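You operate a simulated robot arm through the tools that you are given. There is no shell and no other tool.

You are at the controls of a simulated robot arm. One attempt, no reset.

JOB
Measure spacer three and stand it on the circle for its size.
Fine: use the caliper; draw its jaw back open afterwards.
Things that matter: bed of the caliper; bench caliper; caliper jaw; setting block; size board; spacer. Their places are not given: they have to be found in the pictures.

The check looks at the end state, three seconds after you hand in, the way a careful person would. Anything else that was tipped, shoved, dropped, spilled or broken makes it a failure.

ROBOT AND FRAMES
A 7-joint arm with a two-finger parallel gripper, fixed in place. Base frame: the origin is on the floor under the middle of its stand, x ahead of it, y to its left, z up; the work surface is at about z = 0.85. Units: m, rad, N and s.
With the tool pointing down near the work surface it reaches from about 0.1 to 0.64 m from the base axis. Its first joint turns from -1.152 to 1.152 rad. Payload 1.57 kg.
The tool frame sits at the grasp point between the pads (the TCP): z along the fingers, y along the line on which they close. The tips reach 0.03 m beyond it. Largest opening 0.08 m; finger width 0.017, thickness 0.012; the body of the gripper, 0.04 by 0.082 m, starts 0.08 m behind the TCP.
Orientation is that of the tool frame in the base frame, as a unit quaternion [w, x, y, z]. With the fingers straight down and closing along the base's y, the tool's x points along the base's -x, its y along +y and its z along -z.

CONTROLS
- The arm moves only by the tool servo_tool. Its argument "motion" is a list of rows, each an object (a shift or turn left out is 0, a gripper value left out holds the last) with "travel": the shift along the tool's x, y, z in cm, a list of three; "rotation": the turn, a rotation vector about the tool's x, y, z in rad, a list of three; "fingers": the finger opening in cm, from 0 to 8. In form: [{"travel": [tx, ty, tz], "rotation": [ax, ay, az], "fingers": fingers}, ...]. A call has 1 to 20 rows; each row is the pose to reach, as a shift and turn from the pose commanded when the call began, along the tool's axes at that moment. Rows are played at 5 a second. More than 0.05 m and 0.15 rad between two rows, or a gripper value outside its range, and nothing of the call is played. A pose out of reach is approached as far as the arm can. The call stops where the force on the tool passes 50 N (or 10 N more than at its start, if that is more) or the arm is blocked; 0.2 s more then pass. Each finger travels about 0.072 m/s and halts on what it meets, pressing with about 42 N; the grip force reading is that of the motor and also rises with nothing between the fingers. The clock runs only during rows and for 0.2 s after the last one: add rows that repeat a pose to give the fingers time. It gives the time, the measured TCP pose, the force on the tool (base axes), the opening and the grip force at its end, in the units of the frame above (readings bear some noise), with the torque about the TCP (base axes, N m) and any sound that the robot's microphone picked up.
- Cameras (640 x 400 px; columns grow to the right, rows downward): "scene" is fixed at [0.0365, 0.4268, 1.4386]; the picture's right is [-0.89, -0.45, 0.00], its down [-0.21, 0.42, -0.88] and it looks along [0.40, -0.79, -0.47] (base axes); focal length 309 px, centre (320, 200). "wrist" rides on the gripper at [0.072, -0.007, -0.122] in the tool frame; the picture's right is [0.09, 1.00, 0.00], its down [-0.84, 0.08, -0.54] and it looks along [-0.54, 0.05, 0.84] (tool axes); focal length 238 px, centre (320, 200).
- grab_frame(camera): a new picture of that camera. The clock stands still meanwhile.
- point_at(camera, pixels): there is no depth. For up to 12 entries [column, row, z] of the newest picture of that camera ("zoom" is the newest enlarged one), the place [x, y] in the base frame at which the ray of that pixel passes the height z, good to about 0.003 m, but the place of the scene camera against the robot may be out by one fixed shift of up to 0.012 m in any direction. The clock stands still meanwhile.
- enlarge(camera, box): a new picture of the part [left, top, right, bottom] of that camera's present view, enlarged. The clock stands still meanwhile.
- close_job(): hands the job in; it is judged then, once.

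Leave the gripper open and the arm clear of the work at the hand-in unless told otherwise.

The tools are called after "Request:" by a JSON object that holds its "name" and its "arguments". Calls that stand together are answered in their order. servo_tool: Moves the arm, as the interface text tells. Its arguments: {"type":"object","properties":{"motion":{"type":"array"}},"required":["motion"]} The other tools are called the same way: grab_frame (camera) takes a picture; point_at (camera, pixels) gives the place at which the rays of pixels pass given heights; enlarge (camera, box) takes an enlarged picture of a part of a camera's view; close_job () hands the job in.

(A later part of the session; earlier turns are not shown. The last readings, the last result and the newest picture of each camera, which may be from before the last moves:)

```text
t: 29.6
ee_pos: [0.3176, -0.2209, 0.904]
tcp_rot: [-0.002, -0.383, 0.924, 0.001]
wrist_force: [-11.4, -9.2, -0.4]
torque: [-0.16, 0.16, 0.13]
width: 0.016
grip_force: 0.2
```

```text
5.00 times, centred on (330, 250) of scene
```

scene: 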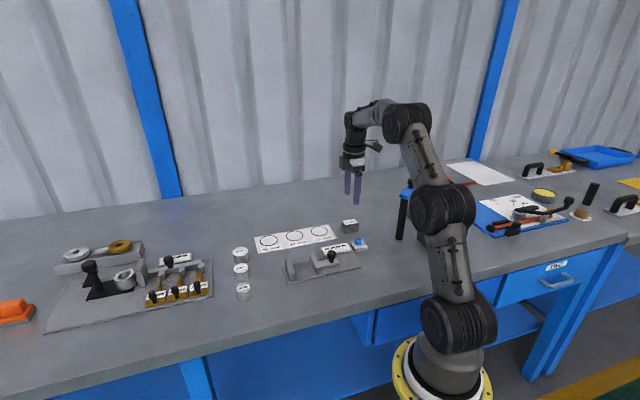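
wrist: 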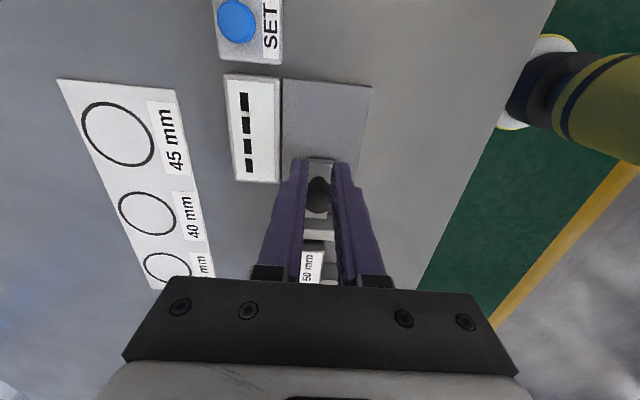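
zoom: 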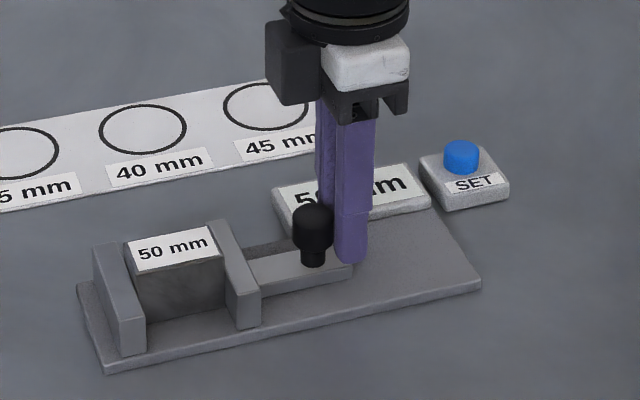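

Resistance rose to ≈15 N, so the block seems clamped. I'll look closely at the jaws, then back off 5 mm and read the display.

Request:
{"name": "enlarge", "arguments": {"camera": "scene", "box": [285, 240, 335, 290]}}

Request:
{"name": "servo_tool", "arguments": {"motion": [{"travel": [0.3, 0, 0]}, {"travel": [0.8, 0, 0]}, {"travel": [0.8, 0, -2]}, {"travel": [0.8, 0, -5]}, {"travel": [1.5, 0, -9]}, {"travel": [1.5, 0, -9]}]}}

Request:
{"name": "enlarge", "arguments": {"camera": "scene", "box": [285, 210, 375, 290]}}

Request:
{"name": "grab_frame", "arguments": {"camera": "wrist"}}

```text
8.00 times, centred on (310, 265) of scene
```

zoom: 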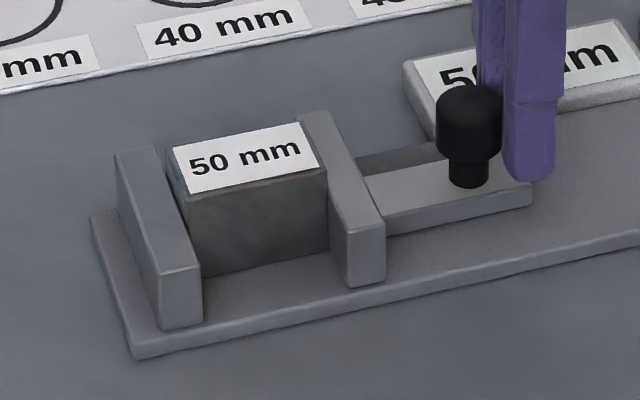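

```text
t: 31.0
ee_pos: [0.3075, -0.2307, 0.995]
tcp_rot: [0.0, -0.383, 0.924, 0.0]
wrist_force: [-0.6, -0.2, -0.6]
torque: [0.03, -0.03, 0.01]
width: 0.0147
grip_force: 0.0
```

```text
5.00 times, centred on (330, 250) of scene
```

zoom: 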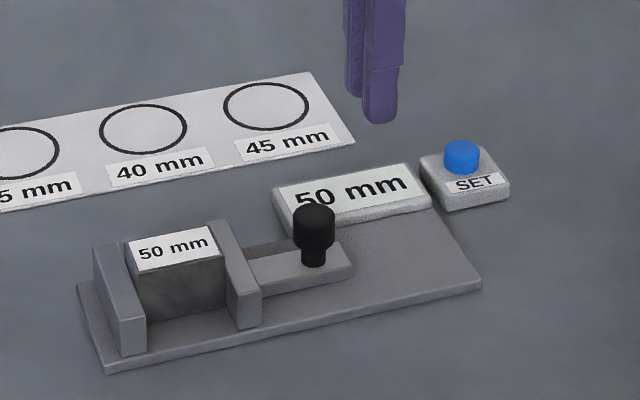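

```text
taken
```

wrist: 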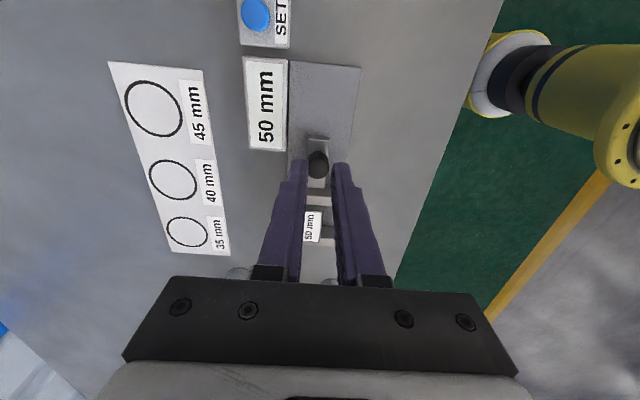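

The display now shows "50 mm" with the setting block clamped. I'll press SET once with closed fingertips so the caliper is properly set: moving over the blue button at u=-0.035, v=0.441.

Request:
{"name": "servo_tool", "arguments": {"motion": [{"travel": [3, -2, 0], "fingers": 0}, {"travel": [6, -4, 0]}, {"travel": [8.9, -6.03, 0]}, {"travel": [8.9, -6.03, 3]}, {"travel": [8.9, -6.03, 6]}, {"travel": [8.9, -6.03, 6]}]}}

Request:
{"name": "enlarge", "arguments": {"camera": "scene", "box": [315, 210, 395, 270]}}

Request:
{"name": "grab_frame", "arguments": {"camera": "wrist"}}

```text
t: 32.4
ee_pos: [0.2875, -0.3369, 0.9324]
tcp_rot: [0.0, -0.382, 0.924, 0.0]
wrist_force: [0.6, -0.2, -0.1]
torque: [0.02, -0.05, 0.02]
width: 0.0
grip_force: 21.2
```

```text
6.67 times, centred on (355, 240) of scene
```

zoom: 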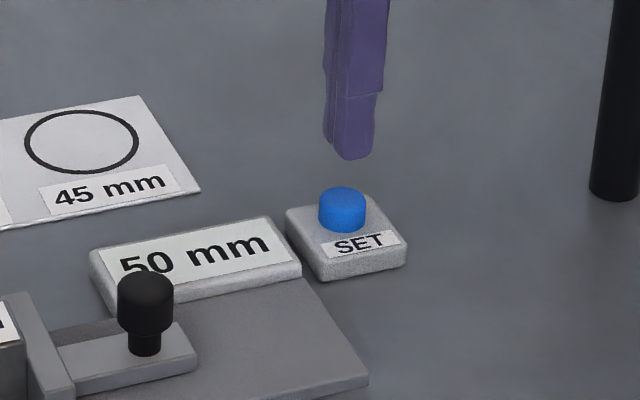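

```text
taken
```

wrist: 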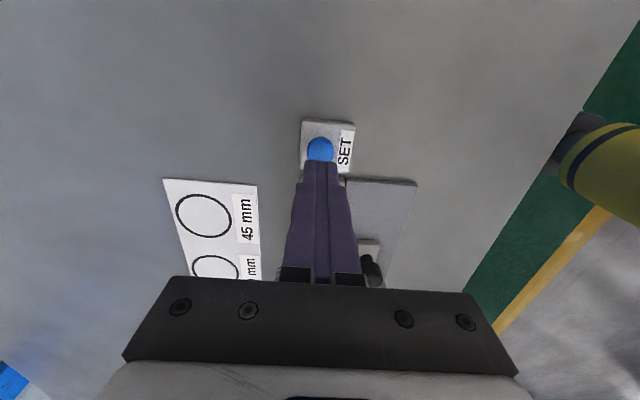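

Centred over the button (tips ≈2 cm above). Lowering in steps and watching the force.

Request:
{"name": "servo_tool", "arguments": {"motion": [{"travel": [0.15, 0, 1]}, {"travel": [0.15, 0, 2]}, {"travel": [0.15, 0, 2.2]}, {"travel": [0.15, 0, 2.4]}, {"travel": [0.15, 0, 2.4]}]}}

Request:
{"name": "servo_tool", "arguments": {"motion": [{"travel": [0, 0, 0.1]}, {"travel": [0, 0, 0.2]}, {"travel": [0, 0, 0.3]}]}}

```text
t: 33.6
ee_pos: [0.2855, -0.338, 0.9102]
tcp_rot: [0.0, -0.382, 0.924, 0.0]
wrist_force: [1.0, -1.2, -1.2]
torque: [-0.03, 0.0, -0.01]
width: 0.0004
grip_force: 21.4
```

```text
t: 34.4
ee_pos: [0.2872, -0.3384, 0.9079]
tcp_rot: [0.0, -0.383, 0.924, 0.001]
wrist_force: [-0.4, -0.4, -0.6]
torque: [-0.01, 0.01, 0.01]
width: 0.0
grip_force: 21.6
```

No contact yet at tip height ≈0.878. Continuing down in small steps.

Request:
{"name": "servo_tool", "arguments": {"motion": [{"travel": [0, 0, 0.1]}, {"travel": [0, 0, 0.2]}, {"travel": [0, 0, 0.3]}, {"travel": [0, 0, 0.3]}]}}

Request:
{"name": "enlarge", "arguments": {"camera": "scene", "box": [315, 210, 395, 270]}}

```text
t: 35.4
ee_pos: [0.2884, -0.3375, 0.9048]
tcp_rot: [0.0, -0.382, 0.924, -0.001]
wrist_force: [-0.3, -0.5, 1.8]
torque: [-0.02, 0.02, -0.02]
width: 0.0
grip_force: 21.0
```

```text
6.67 times, centred on (355, 240) of scene
```

zoom: 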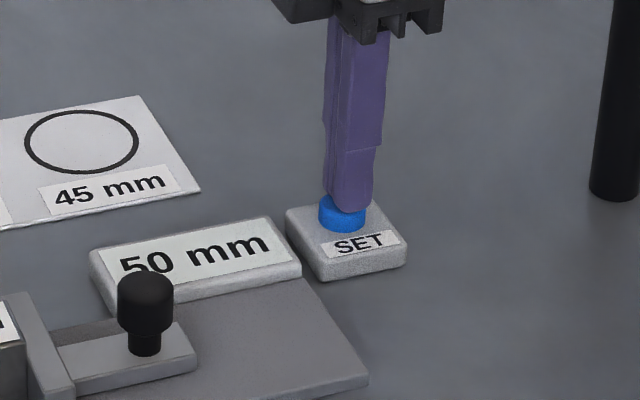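

The tips now touch the button (force ≈2 N). Pressing a few mm more.

Request:
{"name": "servo_tool", "arguments": {"motion": [{"travel": [0, 0, 0.1]}, {"travel": [0, 0, 0.2]}, {"travel": [0, 0, 0.3]}, {"travel": [0, 0, 0.3]}]}}

Request:
{"name": "enlarge", "arguments": {"camera": "scene", "box": [315, 210, 395, 270]}}

```text
t: 36.4
ee_pos: [0.287, -0.3389, 0.9013]
tcp_rot: [0.0, -0.383, 0.924, 0.0]
wrist_force: [-0.5, 1.7, 2.3]
torque: [0.02, -0.02, 0.01]
width: 0.0002
grip_force: 21.0
heard: click
```

```text
6.67 times, centred on (355, 240) of scene
```

zoom: 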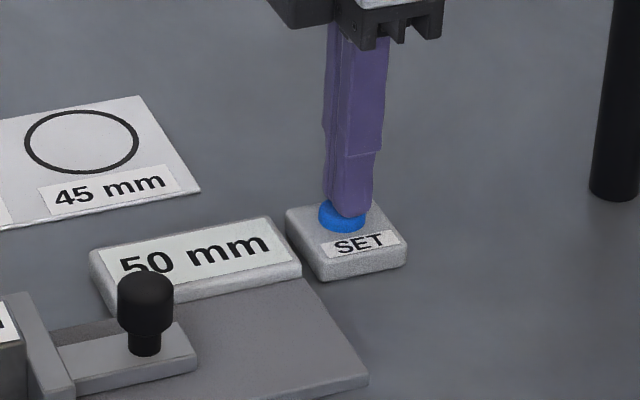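

A click was heard, and the display reads 50 mm. Rising and moving to the space between the knob and the moving jaw (u≈0.110) to draw the jaw back open.

Request:
{"name": "servo_tool", "arguments": {"motion": [{"travel": [0, 0, -3]}, {"travel": [0, 0, -6]}, {"travel": [0, 0, -9], "fingers": 1.5}, {"travel": [-3.7, 1.5, -9]}, {"travel": [-7.4, 3, -9]}, {"travel": [-11.1, 4.6, -9]}, {"travel": [-14.7, 6.1, -9]}, {"travel": [-14.7, 6.1, -7]}, {"travel": [-14.7, 6.1, -5]}, {"travel": [-14.7, 6.1, -5]}]}}

Request:
{"name": "grab_frame", "arguments": {"camera": "wrist"}}

Request:
{"name": "enlarge", "arguments": {"camera": "scene", "box": [285, 210, 375, 290]}}

```text
t: 38.6
ee_pos: [0.347, -0.1903, 0.9502]
tcp_rot: [0.0, -0.382, 0.924, 0.0]
wrist_force: [-0.3, 0.8, -0.8]
torque: [0.04, 0.02, -0.01]
width: 0.015
grip_force: 0.0
```

```text
taken
```

wrist: 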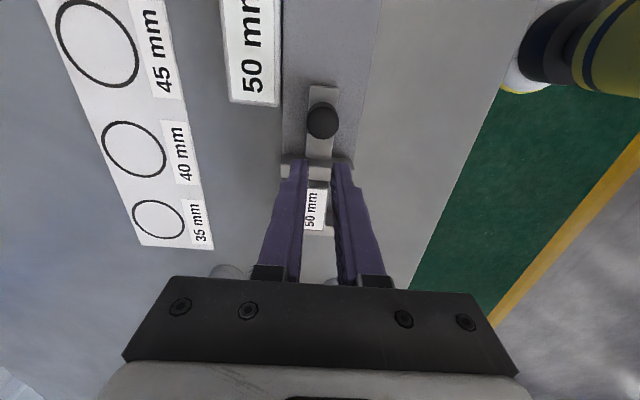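

```text
5.00 times, centred on (330, 250) of scene
```

zoom: 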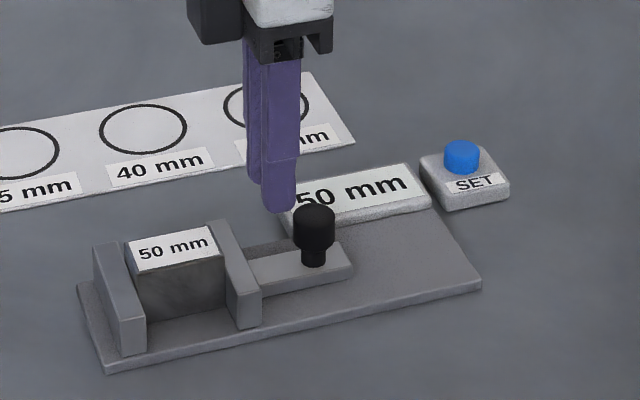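

The gap between knob (u 0.097) and jaw back (u≈0.126) is centred near 0.112; the tool is at 0.111. Lowering to z≈0.905.

Request:
{"name": "servo_tool", "arguments": {"motion": [{"travel": [0, 0, 1.5]}, {"travel": [0, 0, 3.0]}, {"travel": [0, 0, 4.0]}, {"travel": [0, 0, 4.5]}, {"travel": [0, 0, 4.5]}]}}

Request:
{"name": "enlarge", "arguments": {"camera": "scene", "box": [285, 210, 375, 290]}}

```text
t: 39.8
ee_pos: [0.3479, -0.1911, 0.9058]
tcp_rot: [0.0, -0.383, 0.924, 0.0]
wrist_force: [0.7, 0.2, -0.2]
torque: [-0.01, -0.02, -0.02]
width: 0.0149
grip_force: 0.0
```

```text
5.00 times, centred on (330, 250) of scene
```

zoom: 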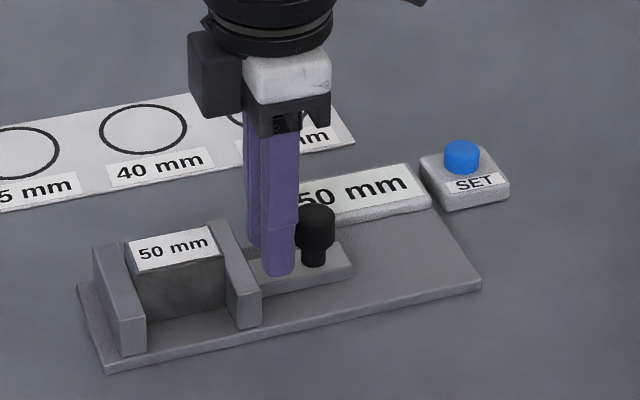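

In place between knob and jaw. Drawing back along the bed in 2 mm steps.

Request:
{"name": "servo_tool", "arguments": {"motion": [{"travel": [0.3, 0, 0]}, {"travel": [0.6, 0, 0]}, {"travel": [0.8, 0, 0]}, {"travel": [1.0, 0, 0]}, {"travel": [1.2, 0, 0]}, {"travel": [1.4, 0, 0]}, {"travel": [1.4, 0, 0]}]}}

Request:
{"name": "enlarge", "arguments": {"camera": "scene", "box": [285, 210, 375, 290]}}

```text
t: 41.4
ee_pos: [0.3381, -0.2007, 0.9062]
tcp_rot: [0.001, -0.383, 0.924, 0.001]
wrist_force: [-0.3, 0.5, 0.0]
torque: [0.05, -0.03, -0.03]
width: 0.0154
grip_force: 0.2
```

```text
5.00 times, centred on (330, 250) of scene
```

zoom: 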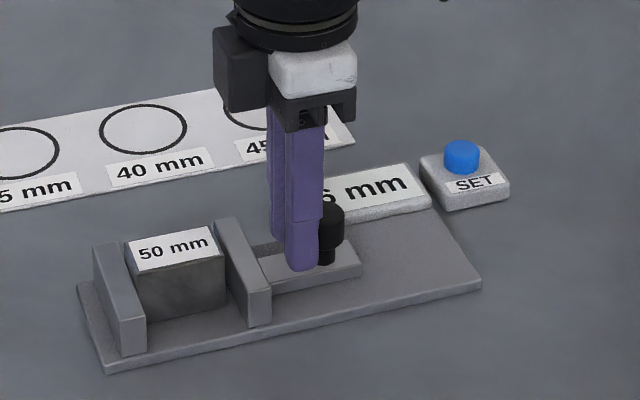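

The jaw is drawing back freely (display …6 mm). Another 4–6 mm until it meets its stop.

Request:
{"name": "servo_tool", "arguments": {"motion": [{"travel": [0.2, 0, 0]}, {"travel": [0.4, 0, 0]}, {"travel": [0.5, 0, 0]}, {"travel": [0.5, 0, 0]}]}}

Request:
{"name": "enlarge", "arguments": {"camera": "scene", "box": [285, 210, 375, 290]}}

```text
t: 42.4
ee_pos: [0.3357, -0.2037, 0.9062]
tcp_rot: [0.001, -0.382, 0.924, -0.001]
wrist_force: [5.1, 7.5, -0.2]
torque: [0.1, -0.1, -0.06]
width: 0.0161
grip_force: 0.5
```

```text
5.00 times, centred on (330, 250) of scene
```

zoom: 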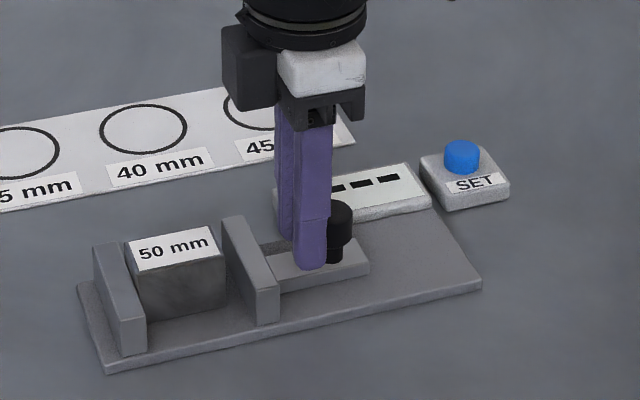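

The jaw is back at its stop and the display shows dashes again. Releasing the load, lifting, opening to 5.5 cm and moving over the block for pick-up.

Request:
{"name": "servo_tool", "arguments": {"motion": [{"travel": [-0.4, 0, 0]}, {"travel": [-0.4, 0, -3]}, {"travel": [-0.4, 0, -6]}, {"travel": [-0.4, 0, -8], "fingers": 5.5}, {"travel": [-3.5, -0.1, -8]}, {"travel": [-7.0, -0.14, -8]}, {"travel": [-7.0, -0.14, -5.5]}, {"travel": [-7.0, -0.14, -5.5]}]}}

Request:
{"name": "enlarge", "arguments": {"camera": "wrist", "box": [240, 60, 400, 240]}}

Request:
{"name": "enlarge", "arguments": {"camera": "scene", "box": [275, 220, 355, 290]}}

```text
t: 44.2
ee_pos: [0.3866, -0.1551, 0.9619]
tcp_rot: [-0.001, -0.382, 0.924, 0.0]
wrist_force: [0.5, 0.3, 0.3]
torque: [0.01, 0.0, 0.0]
width: 0.0548
grip_force: 0.0
```

```text
2.22 times, centred on (320, 150) of wrist
```

zoom: 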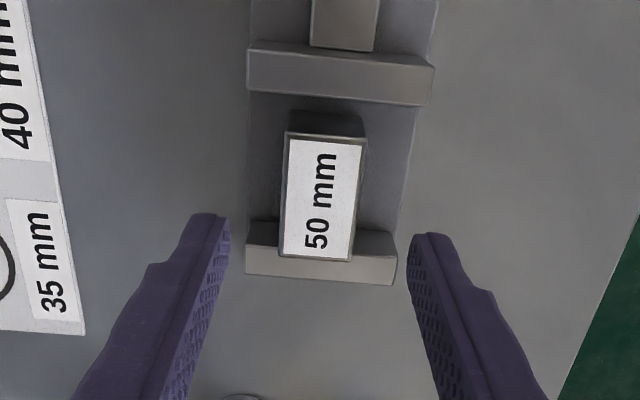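

```text
5.71 times, centred on (315, 255) of scene
```

zoom: 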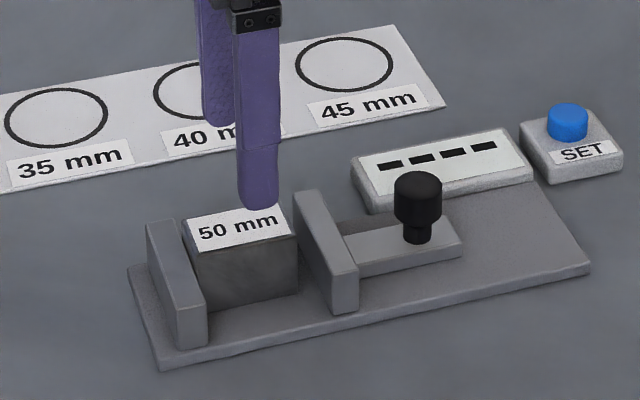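

The block (now against the fixed jaw) is centred at u=0.1665, v=0.383. Going down with a 2 mm forward shift and closing.

Request:
{"name": "servo_tool", "arguments": {"motion": [{"travel": [-0.2, 0, 2]}, {"travel": [-0.2, 0, 4]}, {"travel": [-0.2, 0, 5.5]}, {"travel": [-0.2, 0, 6.4]}, {"travel": [-0.2, 0, 6.4]}]}}

Request:
{"name": "servo_tool", "arguments": {"motion": [{"fingers": 4}, {"fingers": 3}, {"fingers": 2}, {"fingers": 2}, {"fingers": 2}]}}

```text
t: 45.4
ee_pos: [0.3866, -0.1555, 0.8973]
tcp_rot: [0.0, -0.382, 0.924, 0.0]
wrist_force: [0.5, 0.6, -0.2]
torque: [0.0, -0.02, 0.0]
width: 0.0549
grip_force: 0.0
```

```text
t: 46.6
ee_pos: [0.3871, -0.1542, 0.8986]
tcp_rot: [-0.001, -0.383, 0.924, 0.0]
wrist_force: [-0.4, 0.0, -0.3]
torque: [-0.01, 0.03, 0.01]
width: 0.0295
grip_force: 38.8
```

Gripped. Lifting (with a 2 mm back shift off the fixed jaw) and carrying the block back to where it stood (u=-0.044, v=0.530).

Request:
{"name": "servo_tool", "arguments": {"motion": [{"travel": [0.2, 0, -0.3]}, {"travel": [0.2, 0, -3]}, {"travel": [0.2, 0, -6]}, {"travel": [0.2, 0, -8.5]}, {"travel": [3.1, -2.1, -8.5]}, {"travel": [6.0, -4.2, -8.5]}, {"travel": [9.0, -6.3, -8.5]}, {"travel": [12.0, -8.4, -8.5]}, {"travel": [15.0, -10.5, -8.5]}, {"travel": [18.0, -12.6, -8.5]}, {"travel": [20.9, -14.7, -8.5]}, {"travel": [20.9, -14.7, -8.5]}]}}

Request:
{"name": "servo_tool", "arguments": {"motion": [{"travel": [0, 0, 3]}, {"travel": [0, 0, 6]}, {"travel": [0, 0, 8]}, {"travel": [0, 0, 8]}]}}

Request:
{"name": "enlarge", "arguments": {"camera": "scene", "box": [290, 190, 390, 290]}}

Request:
{"name": "grab_frame", "arguments": {"camera": "wrist"}}

```text
t: 49.2
ee_pos: [0.3421, -0.4067, 0.9819]
tcp_rot: [0.0, -0.382, 0.924, 0.0]
wrist_force: [0.2, -0.2, -2.4]
torque: [0.02, 0.0, -0.02]
width: 0.0294
grip_force: 38.6
```

```text
t: 50.2
ee_pos: [0.3432, -0.406, 0.9012]
tcp_rot: [0.0, -0.382, 0.924, 0.0]
wrist_force: [-0.6, 0.3, -1.6]
torque: [-0.02, -0.01, 0.02]
width: 0.0294
grip_force: 39.0
```

```text
4.00 times, centred on (340, 240) of scene
```

zoom: 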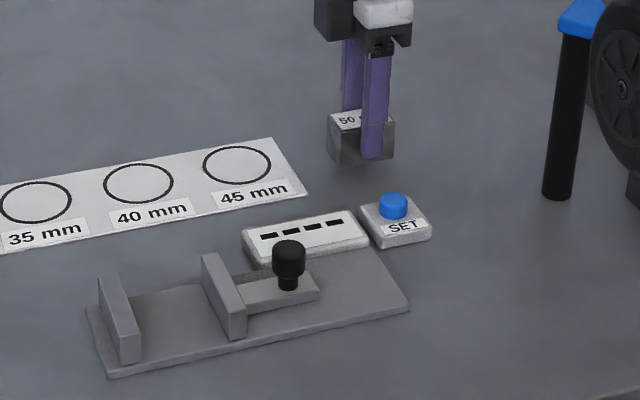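

```text
taken
```

wrist: 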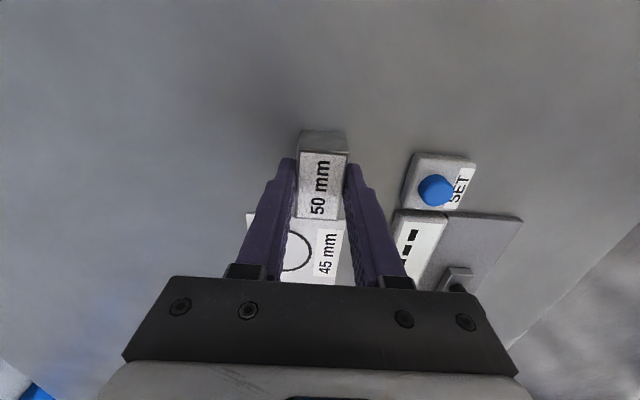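

The pose matches the original pick-up spot (0.3432,-0.406). Lowering 6 mm, then small steps to touch the table.

Request:
{"name": "servo_tool", "arguments": {"motion": [{"travel": [0, 0, 0.3]}, {"travel": [0, 0, 0.6]}, {"travel": [0, 0, 0.6]}]}}

Request:
{"name": "servo_tool", "arguments": {"motion": [{"travel": [0, 0, 0.1]}, {"travel": [0, 0, 0.2]}, {"travel": [0, 0, 0.2]}]}}

```text
t: 51.0
ee_pos: [0.3414, -0.4051, 0.897]
tcp_rot: [0.0, -0.383, 0.924, 0.0]
wrist_force: [-0.4, -0.5, -1.9]
torque: [-0.03, -0.01, -0.02]
width: 0.0294
grip_force: 38.9
```

```text
t: 51.8
ee_pos: [0.342, -0.4058, 0.8923]
tcp_rot: [0.0, -0.383, 0.924, -0.001]
wrist_force: [-0.3, -0.6, -2.0]
torque: [0.02, 0.0, 0.01]
width: 0.0294
grip_force: 38.9
```

Still hanging free; continuing in 1 mm steps.

Request:
{"name": "servo_tool", "arguments": {"motion": [{"travel": [0, 0, 0.1]}, {"travel": [0, 0, 0.15]}, {"travel": [0, 0, 0.15]}]}}

Request:
{"name": "servo_tool", "arguments": {"motion": [{"travel": [0, 0, 0.1]}, {"travel": [0, 0, 0.1]}]}}

```text
t: 52.6
ee_pos: [0.3411, -0.4062, 0.893]
tcp_rot: [0.0, -0.383, 0.924, 0.001]
wrist_force: [0.9, -0.5, -3.5]
torque: [-0.01, 0.0, -0.02]
width: 0.0296
grip_force: 39.7
```

```text
t: 53.2
ee_pos: [0.3424, -0.4058, 0.8913]
tcp_rot: [0.0, -0.383, 0.924, -0.001]
wrist_force: [-0.6, 0.3, -2.2]
torque: [-0.02, 0.04, 0.0]
width: 0.0293
grip_force: 39.3
```

Another two small steps.

Request:
{"name": "servo_tool", "arguments": {"motion": [{"travel": [0, 0, 0.1]}, {"travel": [0, 0, 0.1]}]}}

Request:
{"name": "servo_tool", "arguments": {"motion": [{"travel": [0, 0, 0.1]}, {"travel": [0, 0, 0.1]}]}}

```text
t: 53.8
ee_pos: [0.3415, -0.4073, 0.8918]
tcp_rot: [0.0, -0.382, 0.924, -0.001]
wrist_force: [0.6, 0.7, -2.9]
torque: [0.02, 0.04, -0.01]
width: 0.0292
grip_force: 38.6
```

```text
t: 54.4
ee_pos: [0.3438, -0.4059, 0.8906]
tcp_rot: [0.001, -0.382, 0.924, -0.002]
wrist_force: [-0.5, 1.0, 3.6]
torque: [0.14, 0.05, -0.03]
width: 0.0295
grip_force: 38.9
```

The block now rests on the table (force +3.6 N). Opening the fingers to 6 cm and lifting away.

Request:
{"name": "servo_tool", "arguments": {"motion": [{"fingers": 3.4}, {"fingers": 6}, {"fingers": 6}, {"travel": [0, 0, -3]}, {"travel": [0, 0, -6]}, {"travel": [0, 0, -10]}, {"travel": [0, 0, -10]}]}}

Request:
{"name": "enlarge", "arguments": {"camera": "scene", "box": [290, 190, 390, 290]}}

Request:
{"name": "grab_frame", "arguments": {"camera": "wrist"}}

```text
t: 56.0
ee_pos: [0.3416, -0.4061, 0.9911]
tcp_rot: [0.0, -0.383, 0.924, 0.0]
wrist_force: [-0.2, -0.4, -0.6]
torque: [0.01, 0.03, 0.01]
width: 0.0599
grip_force: 0.0
```

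```text
4.00 times, centred on (340, 240) of scene
```

zoom: 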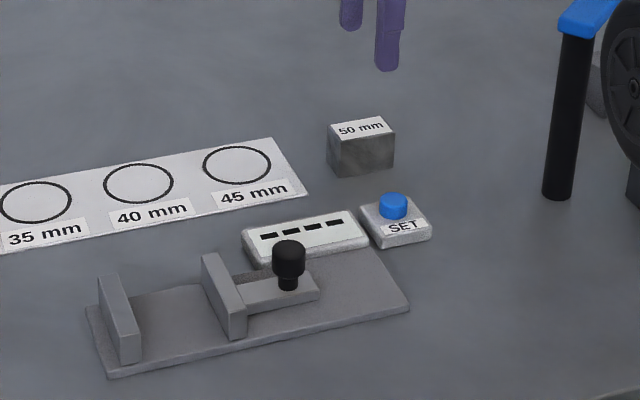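

```text
taken
```

wrist: 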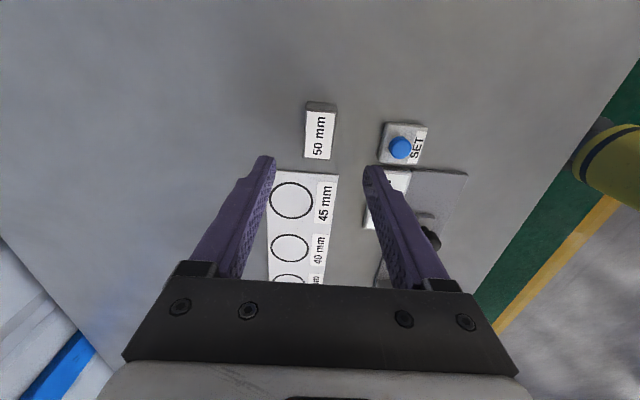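

The block is back in its place and everything looks undisturbed. Now moving over spacer three (about u=0.317, v=0.488) at z≈0.99.

Request:
{"name": "servo_tool", "arguments": {"motion": [{"travel": [-3.6, 0.4, 0]}, {"travel": [-7.2, 0.8, 0]}, {"travel": [-10.8, 1.2, 0]}, {"travel": [-14.4, 1.6, 0]}, {"travel": [-18.0, 2.0, 0]}, {"travel": [-21.6, 2.4, 0]}, {"travel": [-25.2, 2.8, 0]}, {"travel": [-28.8, 3.3, 0]}, {"travel": [-32.4, 3.7, 0]}, {"travel": [-36.2, 4.1, 0]}, {"travel": [-36.2, 4.1, 0]}]}}

Request:
{"name": "grab_frame", "arguments": {"camera": "wrist"}}

Request:
{"name": "grab_frame", "arguments": {"camera": "scene"}}

```text
t: 58.4
ee_pos: [0.5686, -0.1213, 0.9877]
tcp_rot: [0.0, -0.382, 0.924, -0.001]
wrist_force: [0.9, -0.3, 0.6]
torque: [0.02, 0.0, -0.01]
width: 0.0601
grip_force: 0.0
```

```text
taken
```

wrist: 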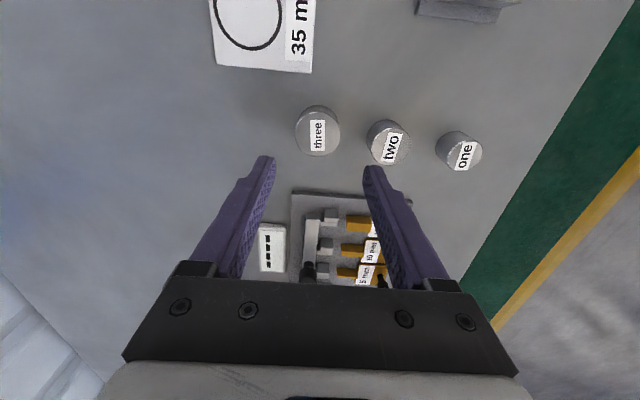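

```text
taken
```

scene: 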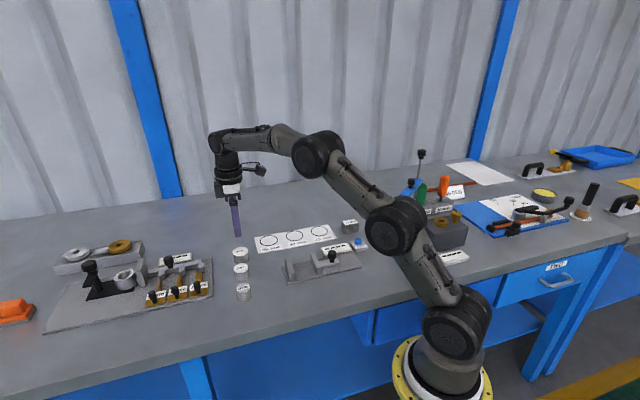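

Spacer three is at (318,132) under the tool. I'll enlarge to centre on it.

Request:
{"name": "enlarge", "arguments": {"camera": "wrist", "box": [270, 90, 430, 190]}}

```text
4.00 times, centred on (350, 140) of wrist
```

zoom: 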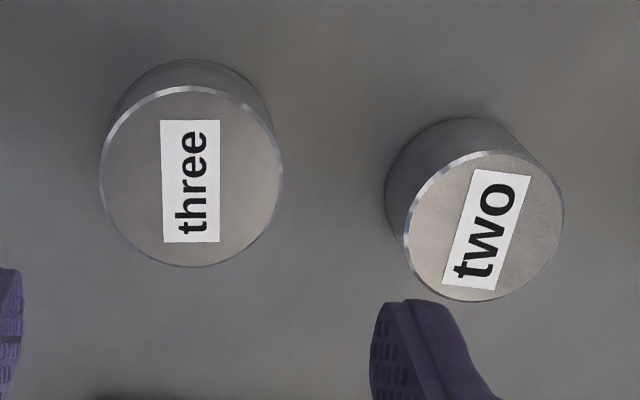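

Spacer three is centred at u≈0.316, v≈0.490 (it looks about 45 mm, to be measured). Spacer two's edge is 12 mm clear of the finger. Going down to z≈0.887.

Request:
{"name": "servo_tool", "arguments": {"motion": [{"travel": [0, -0.22, 2.5]}, {"travel": [0, -0.22, 5]}, {"travel": [0, -0.22, 7.5]}, {"travel": [0, -0.22, 9]}, {"travel": [0, -0.22, 10]}, {"travel": [0, -0.22, 10]}]}}

Request:
{"name": "grab_frame", "arguments": {"camera": "wrist"}}

Request:
{"name": "enlarge", "arguments": {"camera": "scene", "box": [210, 220, 290, 300]}}

```text
t: 59.8
ee_pos: [0.5714, -0.1227, 0.8888]
tcp_rot: [0.0, -0.383, 0.924, 0.0]
wrist_force: [0.4, 0.6, 0.3]
torque: [0.0, 0.04, -0.02]
width: 0.0603
grip_force: 0.1
```

```text
taken
```

wrist: 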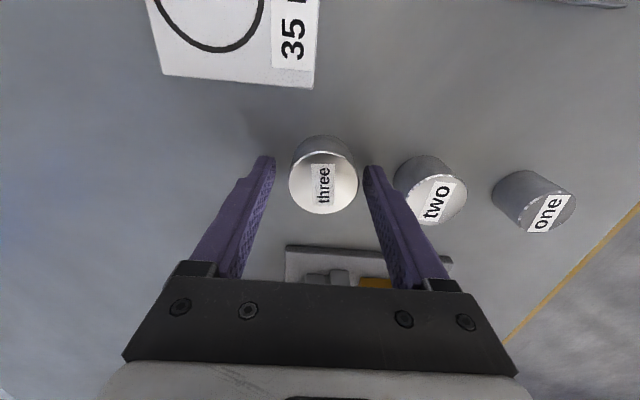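

```text
5.00 times, centred on (250, 260) of scene
```

zoom: 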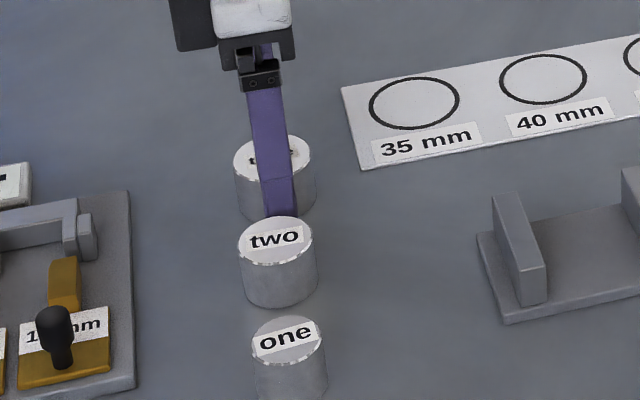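

The fingers straddle spacer three with room on both sides. Closing.

Request:
{"name": "servo_tool", "arguments": {"motion": [{"fingers": 5.0}, {"fingers": 4.2}, {"fingers": 3}, {"fingers": 3}, {"fingers": 3}]}}

```text
t: 61.0
ee_pos: [0.5714, -0.1235, 0.8896]
tcp_rot: [0.0, -0.383, 0.924, 0.0]
wrist_force: [-0.2, -0.2, -0.1]
torque: [0.01, 0.02, 0.0]
width: 0.0438
grip_force: 42.1
```

Gripped at ≈44 mm. Lifting 9 cm and carrying it over the jaw gap (u=0.161, v=0.3825).

Request:
{"name": "servo_tool", "arguments": {"motion": [{"travel": [0, 0, -3]}, {"travel": [0, 0, -6]}, {"travel": [0, 0, -9]}, {"travel": [3, 2.1, -9]}, {"travel": [6, 4.2, -9]}, {"travel": [9, 6.3, -9]}, {"travel": [12, 8.4, -9]}, {"travel": [15.6, 10.9, -9]}, {"travel": [15.6, 10.9, -9]}]}}

Request:
{"name": "servo_tool", "arguments": {"motion": [{"travel": [0, 0, 2]}, {"travel": [0, 0, 4.2]}, {"travel": [0, 0, 4.2]}, {"travel": [0, 0, 4.2]}]}}

Request:
{"name": "enlarge", "arguments": {"camera": "wrist", "box": [240, 80, 400, 240]}}

Request:
{"name": "enlarge", "arguments": {"camera": "scene", "box": [285, 230, 345, 290]}}

```text
t: 63.0
ee_pos: [0.3836, -0.1555, 0.9808]
tcp_rot: [0.0, -0.383, 0.924, 0.0]
wrist_force: [-0.2, -0.3, -1.2]
torque: [0.01, 0.01, 0.0]
width: 0.044
grip_force: 41.5
```

```text
t: 64.0
ee_pos: [0.3846, -0.1555, 0.9383]
tcp_rot: [0.0, -0.383, 0.924, 0.0]
wrist_force: [0.1, 0.0, -1.6]
torque: [0.02, -0.01, 0.0]
width: 0.044
grip_force: 42.2
```

```text
2.50 times, centred on (320, 160) of wrist
```

zoom: 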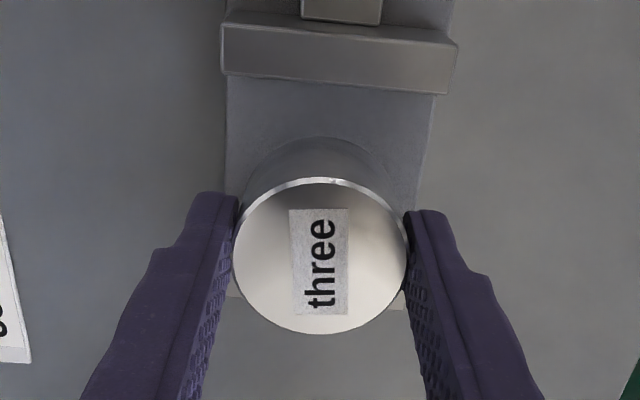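

```text
6.67 times, centred on (315, 260) of scene
```

zoom: 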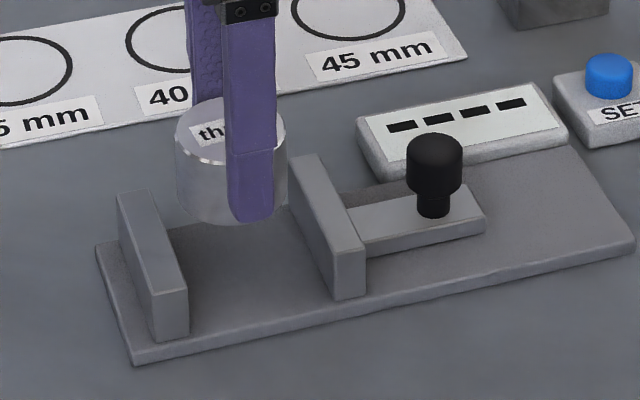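

Clearances: about 10 mm behind, 5 mm in front; I'll shift back 2 mm and lower it into the gap, then step down to the bed.

Request:
{"name": "servo_tool", "arguments": {"motion": [{"travel": [0.2, 0, 0.5]}, {"travel": [0.2, 0, 1.5]}, {"travel": [0.2, 0, 2.5]}, {"travel": [0.2, 0, 3.5]}, {"travel": [0.2, 0, 3.5]}]}}

Request:
{"name": "enlarge", "arguments": {"camera": "scene", "box": [285, 230, 345, 290]}}

```text
t: 65.2
ee_pos: [0.3819, -0.1571, 0.9025]
tcp_rot: [0.001, -0.382, 0.924, 0.0]
wrist_force: [-0.5, -0.3, -1.9]
torque: [0.04, -0.01, 0.02]
width: 0.0437
grip_force: 42.5
```

```text
6.67 times, centred on (315, 260) of scene
```

zoom: 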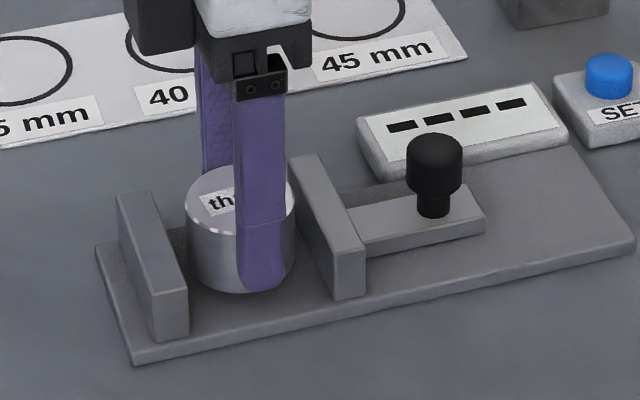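

Inside the gap with no contact. Stepping down to the bed.

Request:
{"name": "servo_tool", "arguments": {"motion": [{"travel": [0, 0, 0.2]}, {"travel": [0, 0, 0.4]}, {"travel": [0, 0, 0.5]}, {"travel": [0, 0, 0.5]}]}}

Request:
{"name": "servo_tool", "arguments": {"motion": [{"travel": [0, 0, 0.1]}, {"travel": [0, 0, 0.15]}, {"travel": [0, 0, 0.15]}]}}

```text
t: 66.2
ee_pos: [0.3821, -0.1572, 0.8991]
tcp_rot: [0.0, -0.382, 0.924, 0.0]
wrist_force: [0.1, 0.8, -1.4]
torque: [-0.01, -0.04, -0.01]
width: 0.044
grip_force: 42.1
```

```text
t: 67.0
ee_pos: [0.3816, -0.1587, 0.897]
tcp_rot: [0.0, -0.383, 0.924, 0.0]
wrist_force: [-1.8, 1.9, 6.2]
torque: [0.09, 0.11, 0.02]
width: 0.0437
grip_force: 42.2
```

Seated on the bed (+6 N). Opening to 6 cm, lifting, and going behind the knob as before.

Request:
{"name": "servo_tool", "arguments": {"motion": [{"travel": [0, 0, -0.05], "fingers": 4.8}, {"travel": [0, 0, -0.05], "fingers": 6}, {"travel": [0, 0, -0.05], "fingers": 6}, {"travel": [0, 0, -3]}, {"travel": [0, 0, -6]}, {"travel": [0, 0, -9]}, {"travel": [0, 0, -9]}]}}

Request:
{"name": "enlarge", "arguments": {"camera": "scene", "box": [285, 220, 365, 290]}}

Request:
{"name": "enlarge", "arguments": {"camera": "wrist", "box": [240, 40, 400, 200]}}

```text
t: 68.6
ee_pos: [0.3806, -0.1591, 0.9863]
tcp_rot: [0.0, -0.383, 0.924, 0.0]
wrist_force: [-0.5, 0.1, -0.3]
torque: [0.01, -0.03, 0.01]
width: 0.06
grip_force: 0.0
```

```text
5.71 times, centred on (325, 255) of scene
```

zoom: 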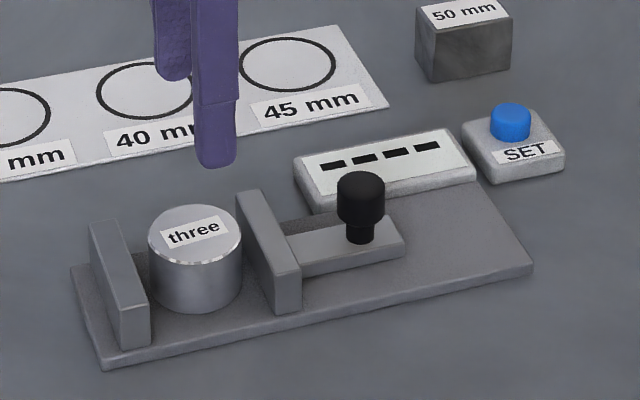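

```text
2.50 times, centred on (320, 120) of wrist
```

zoom: 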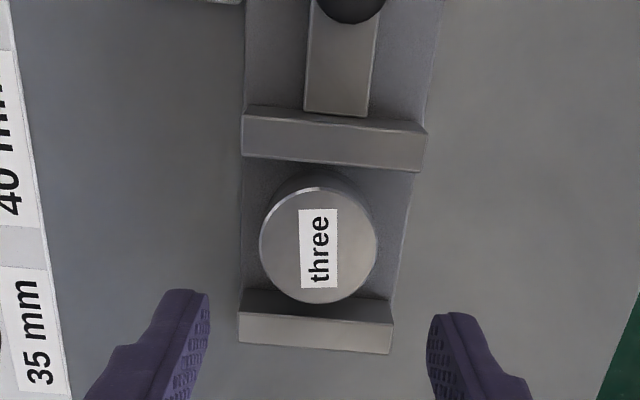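

Spacer three stands well between the jaws. Moving behind the knob (u≈0.044), fingers at 1.5 cm, down to z≈0.904.

Request:
{"name": "servo_tool", "arguments": {"motion": [{"travel": [3, 0, 0], "fingers": 1.5}, {"travel": [6, 0, 0]}, {"travel": [9, 0, 0]}, {"travel": [11.3, 0, 0]}, {"travel": [11.3, 0, 0]}, {"travel": [11.3, 0, 3]}, {"travel": [11.3, 0, 6]}, {"travel": [11.3, 0, 8.2]}, {"travel": [11.3, 0, 8.2]}]}}

Request:
{"name": "enlarge", "arguments": {"camera": "scene", "box": [285, 220, 365, 290]}}

```text
t: 70.6
ee_pos: [0.3024, -0.2378, 0.9039]
tcp_rot: [0.0, -0.383, 0.924, 0.0]
wrist_force: [0.1, -0.3, 0.1]
torque: [0.01, -0.02, 0.0]
width: 0.0152
grip_force: 0.1
```

```text
5.71 times, centred on (325, 255) of scene
```

zoom: 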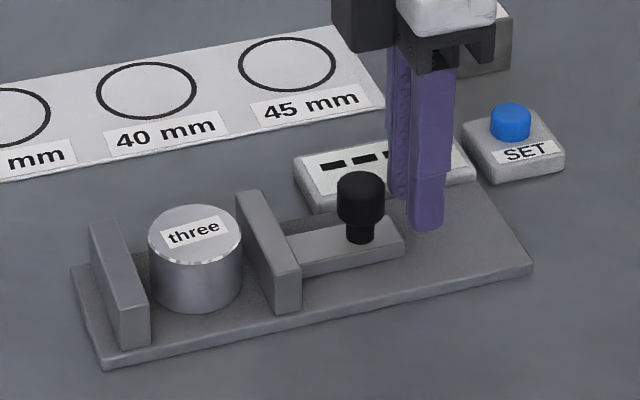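

Pushing the jaw forward: 2.2 cm in 2–4 mm steps, then checking force.

Request:
{"name": "servo_tool", "arguments": {"motion": [{"travel": [-0.4, 0, 0]}, {"travel": [-0.8, 0, 0]}, {"travel": [-1.1, 0, 0]}, {"travel": [-1.3, 0, 0]}, {"travel": [-1.5, 0, 0]}, {"travel": [-1.7, 0, 0]}, {"travel": [-1.9, 0, 0]}, {"travel": [-2.1, 0, 0]}, {"travel": [-2.2, 0, 0]}, {"travel": [-2.2, 0, 0]}]}}

Request:
{"name": "enlarge", "arguments": {"camera": "scene", "box": [285, 220, 365, 290]}}

```text
t: 72.8
ee_pos: [0.3168, -0.2216, 0.9036]
tcp_rot: [0.0, -0.383, 0.924, -0.001]
wrist_force: [-1.6, -0.4, -0.3]
torque: [0.01, 0.01, 0.0]
width: 0.0156
grip_force: 0.5
```

```text
5.71 times, centred on (325, 255) of scene
```

zoom: 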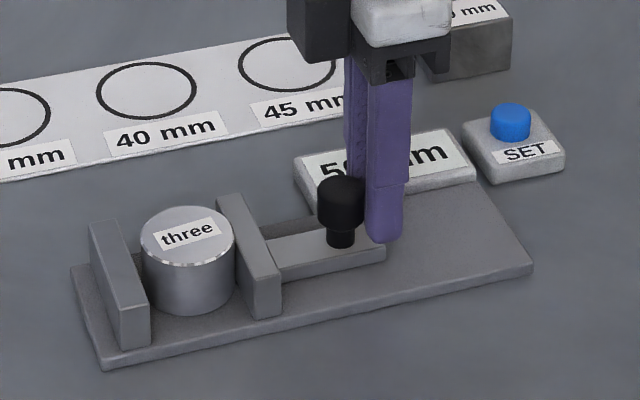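

Jaw is at about 50 mm and pushing the spacer along lightly. Continuing until it is clamped.

Request:
{"name": "servo_tool", "arguments": {"motion": [{"travel": [-0.2, 0, 0]}, {"travel": [-0.4, 0, 0]}, {"travel": [-0.6, 0, 0]}, {"travel": [-0.6, 0, 0]}]}}

Request:
{"name": "enlarge", "arguments": {"camera": "scene", "box": [285, 220, 365, 290]}}

```text
t: 73.8
ee_pos: [0.3218, -0.2168, 0.9046]
tcp_rot: [0.0, -0.383, 0.924, 0.001]
wrist_force: [-4.4, -4.4, 0.4]
torque: [-0.09, 0.09, 0.04]
width: 0.0154
grip_force: 0.3
```

```text
5.71 times, centred on (325, 255) of scene
```

zoom: 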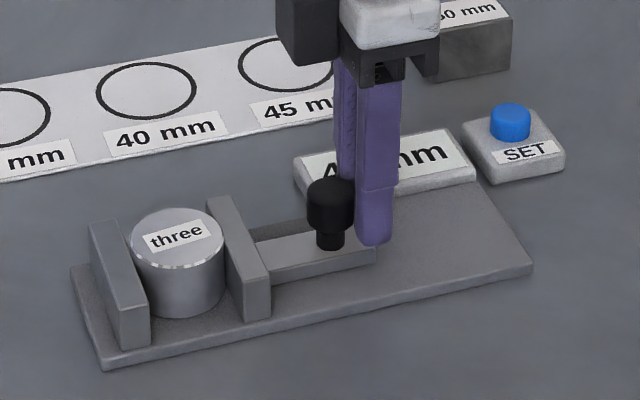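

Force 6 N, display "4…". Two more millimetres for a firm clamp.

Request:
{"name": "servo_tool", "arguments": {"motion": [{"travel": [-0.1, 0, 0]}, {"travel": [-0.2, 0, 0]}, {"travel": [-0.2, 0, 0]}]}}

Request:
{"name": "enlarge", "arguments": {"camera": "scene", "box": [285, 240, 335, 290]}}

```text
t: 74.6
ee_pos: [0.3203, -0.2184, 0.9047]
tcp_rot: [-0.001, -0.383, 0.924, 0.001]
wrist_force: [-19.7, -16.5, -0.4]
torque: [-0.15, 0.28, 0.22]
width: 0.0173
grip_force: 1.2
```

```text
8.00 times, centred on (310, 265) of scene
```

zoom: 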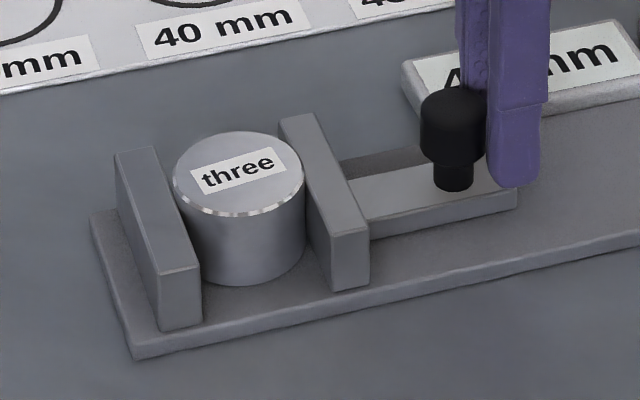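

Clamped with ≈26 N. Backing off, lifting clear and reading the display.

Request:
{"name": "servo_tool", "arguments": {"motion": [{"travel": [0.3, 0, 0]}, {"travel": [0.8, 0, 0]}, {"travel": [0.8, 0, -2]}, {"travel": [0.8, 0, -5]}, {"travel": [1.5, 0, -9]}, {"travel": [1.5, 0, -9]}]}}

Request:
{"name": "enlarge", "arguments": {"camera": "scene", "box": [285, 220, 365, 290]}}

Request:
{"name": "enlarge", "arguments": {"camera": "wrist", "box": [220, 0, 380, 160]}}

```text
t: 76.0
ee_pos: [0.3128, -0.2271, 0.9956]
tcp_rot: [0.0, -0.382, 0.924, 0.0]
wrist_force: [-0.8, 0.0, -0.4]
torque: [0.02, -0.01, 0.03]
width: 0.0151
grip_force: 0.1
```

```text
5.71 times, centred on (325, 255) of scene
```

zoom: 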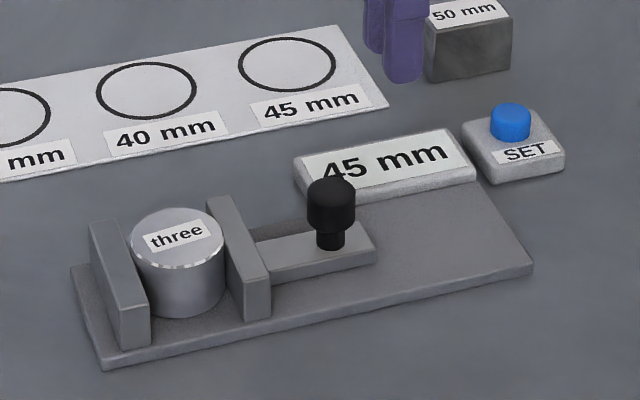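

```text
2.50 times, centred on (300, 80) of wrist
```

zoom: 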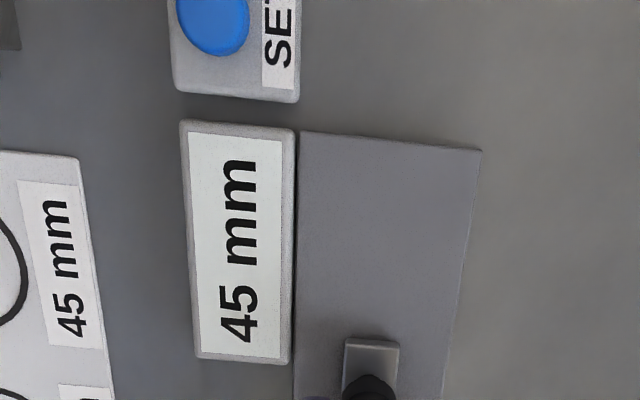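

The display reads 45 mm, which agrees with the grip width and picture. Now drawing the jaw back: moving to between knob and jaw (u≈0.116).

Request:
{"name": "servo_tool", "arguments": {"motion": [{"travel": [-3, 0, 0]}, {"travel": [-5.55, 0, 0]}, {"travel": [-5.55, 0, 2]}, {"travel": [-5.55, 0, 4.5]}, {"travel": [-5.55, 0, 4.5]}]}}

Request:
{"name": "grab_frame", "arguments": {"camera": "wrist"}}

Request:
{"name": "enlarge", "arguments": {"camera": "scene", "box": [285, 220, 365, 290]}}

```text
t: 77.2
ee_pos: [0.3531, -0.1883, 0.9504]
tcp_rot: [0.0, -0.383, 0.924, -0.001]
wrist_force: [0.4, -0.1, -0.2]
torque: [-0.02, 0.03, -0.01]
width: 0.015
grip_force: 0.1
```

```text
taken
```

wrist: 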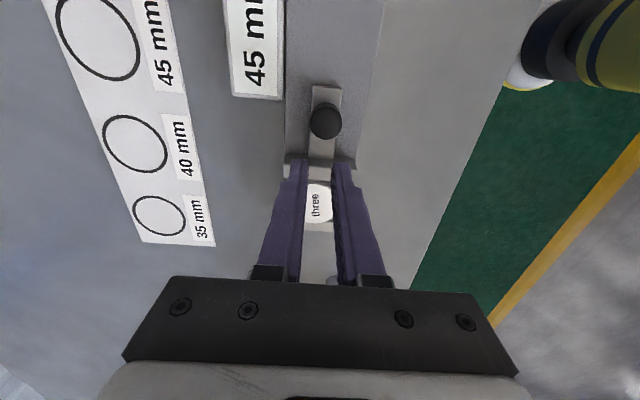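

```text
5.71 times, centred on (325, 255) of scene
```

zoom: 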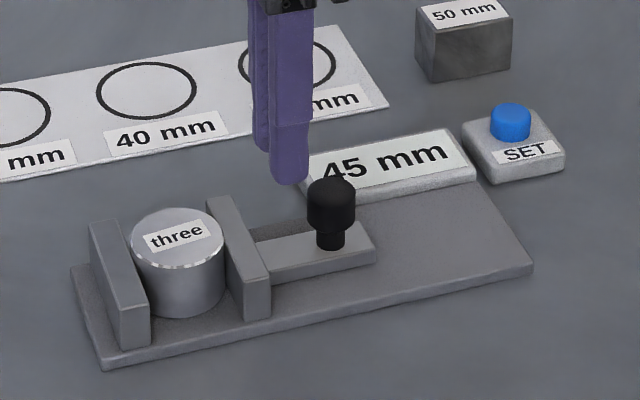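

Knob at (325,121), same relative place as last time. Lowering to z≈0.905 and drawing back in small steps to the stop.

Request:
{"name": "servo_tool", "arguments": {"motion": [{"travel": [0, 0.1, 1.5]}, {"travel": [0, 0.1, 3.0]}, {"travel": [0, 0.1, 4.0]}, {"travel": [0, 0.1, 4.5]}, {"travel": [0, 0.1, 4.5]}]}}

Request:
{"name": "enlarge", "arguments": {"camera": "scene", "box": [285, 220, 365, 290]}}

```text
t: 78.4
ee_pos: [0.3515, -0.1863, 0.9037]
tcp_rot: [0.0, -0.383, 0.924, 0.0]
wrist_force: [-0.7, 0.3, -0.9]
torque: [0.06, 0.02, 0.0]
width: 0.0149
grip_force: 0.1
```

```text
5.71 times, centred on (325, 255) of scene
```

zoom: 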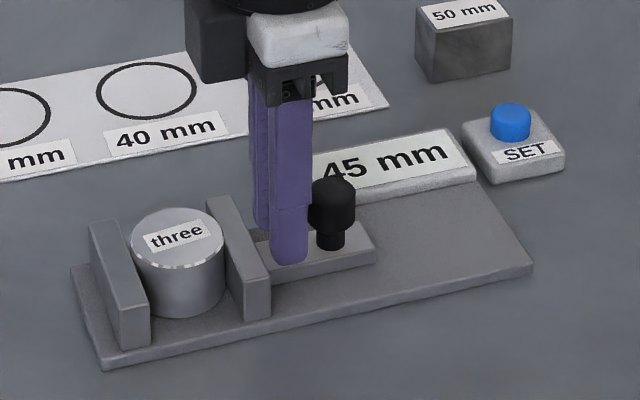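

In place. Pulling back 2.3 cm toward the stop.

Request:
{"name": "servo_tool", "arguments": {"motion": [{"travel": [0.3, 0, 0]}, {"travel": [0.6, 0, 0]}, {"travel": [0.8, 0, 0]}, {"travel": [1.0, 0, 0]}, {"travel": [1.2, 0, 0]}, {"travel": [1.4, 0, 0]}, {"travel": [1.6, 0, 0]}, {"travel": [1.8, 0, 0]}, {"travel": [2.0, 0, 0]}, {"travel": [2.15, 0, 0]}, {"travel": [2.3, 0, 0]}, {"travel": [2.3, 0, 0]}]}}

Request:
{"name": "enlarge", "arguments": {"camera": "scene", "box": [285, 220, 365, 290]}}

```text
t: 81.0
ee_pos: [0.3355, -0.203, 0.9036]
tcp_rot: [0.0, -0.383, 0.924, 0.0]
wrist_force: [0.2, 0.6, 0.1]
torque: [0.01, 0.0, 0.0]
width: 0.0153
grip_force: 0.4
```

```text
5.71 times, centred on (325, 255) of scene
```

zoom: 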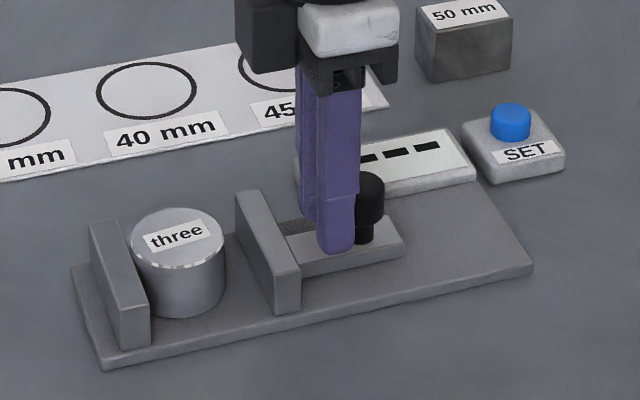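

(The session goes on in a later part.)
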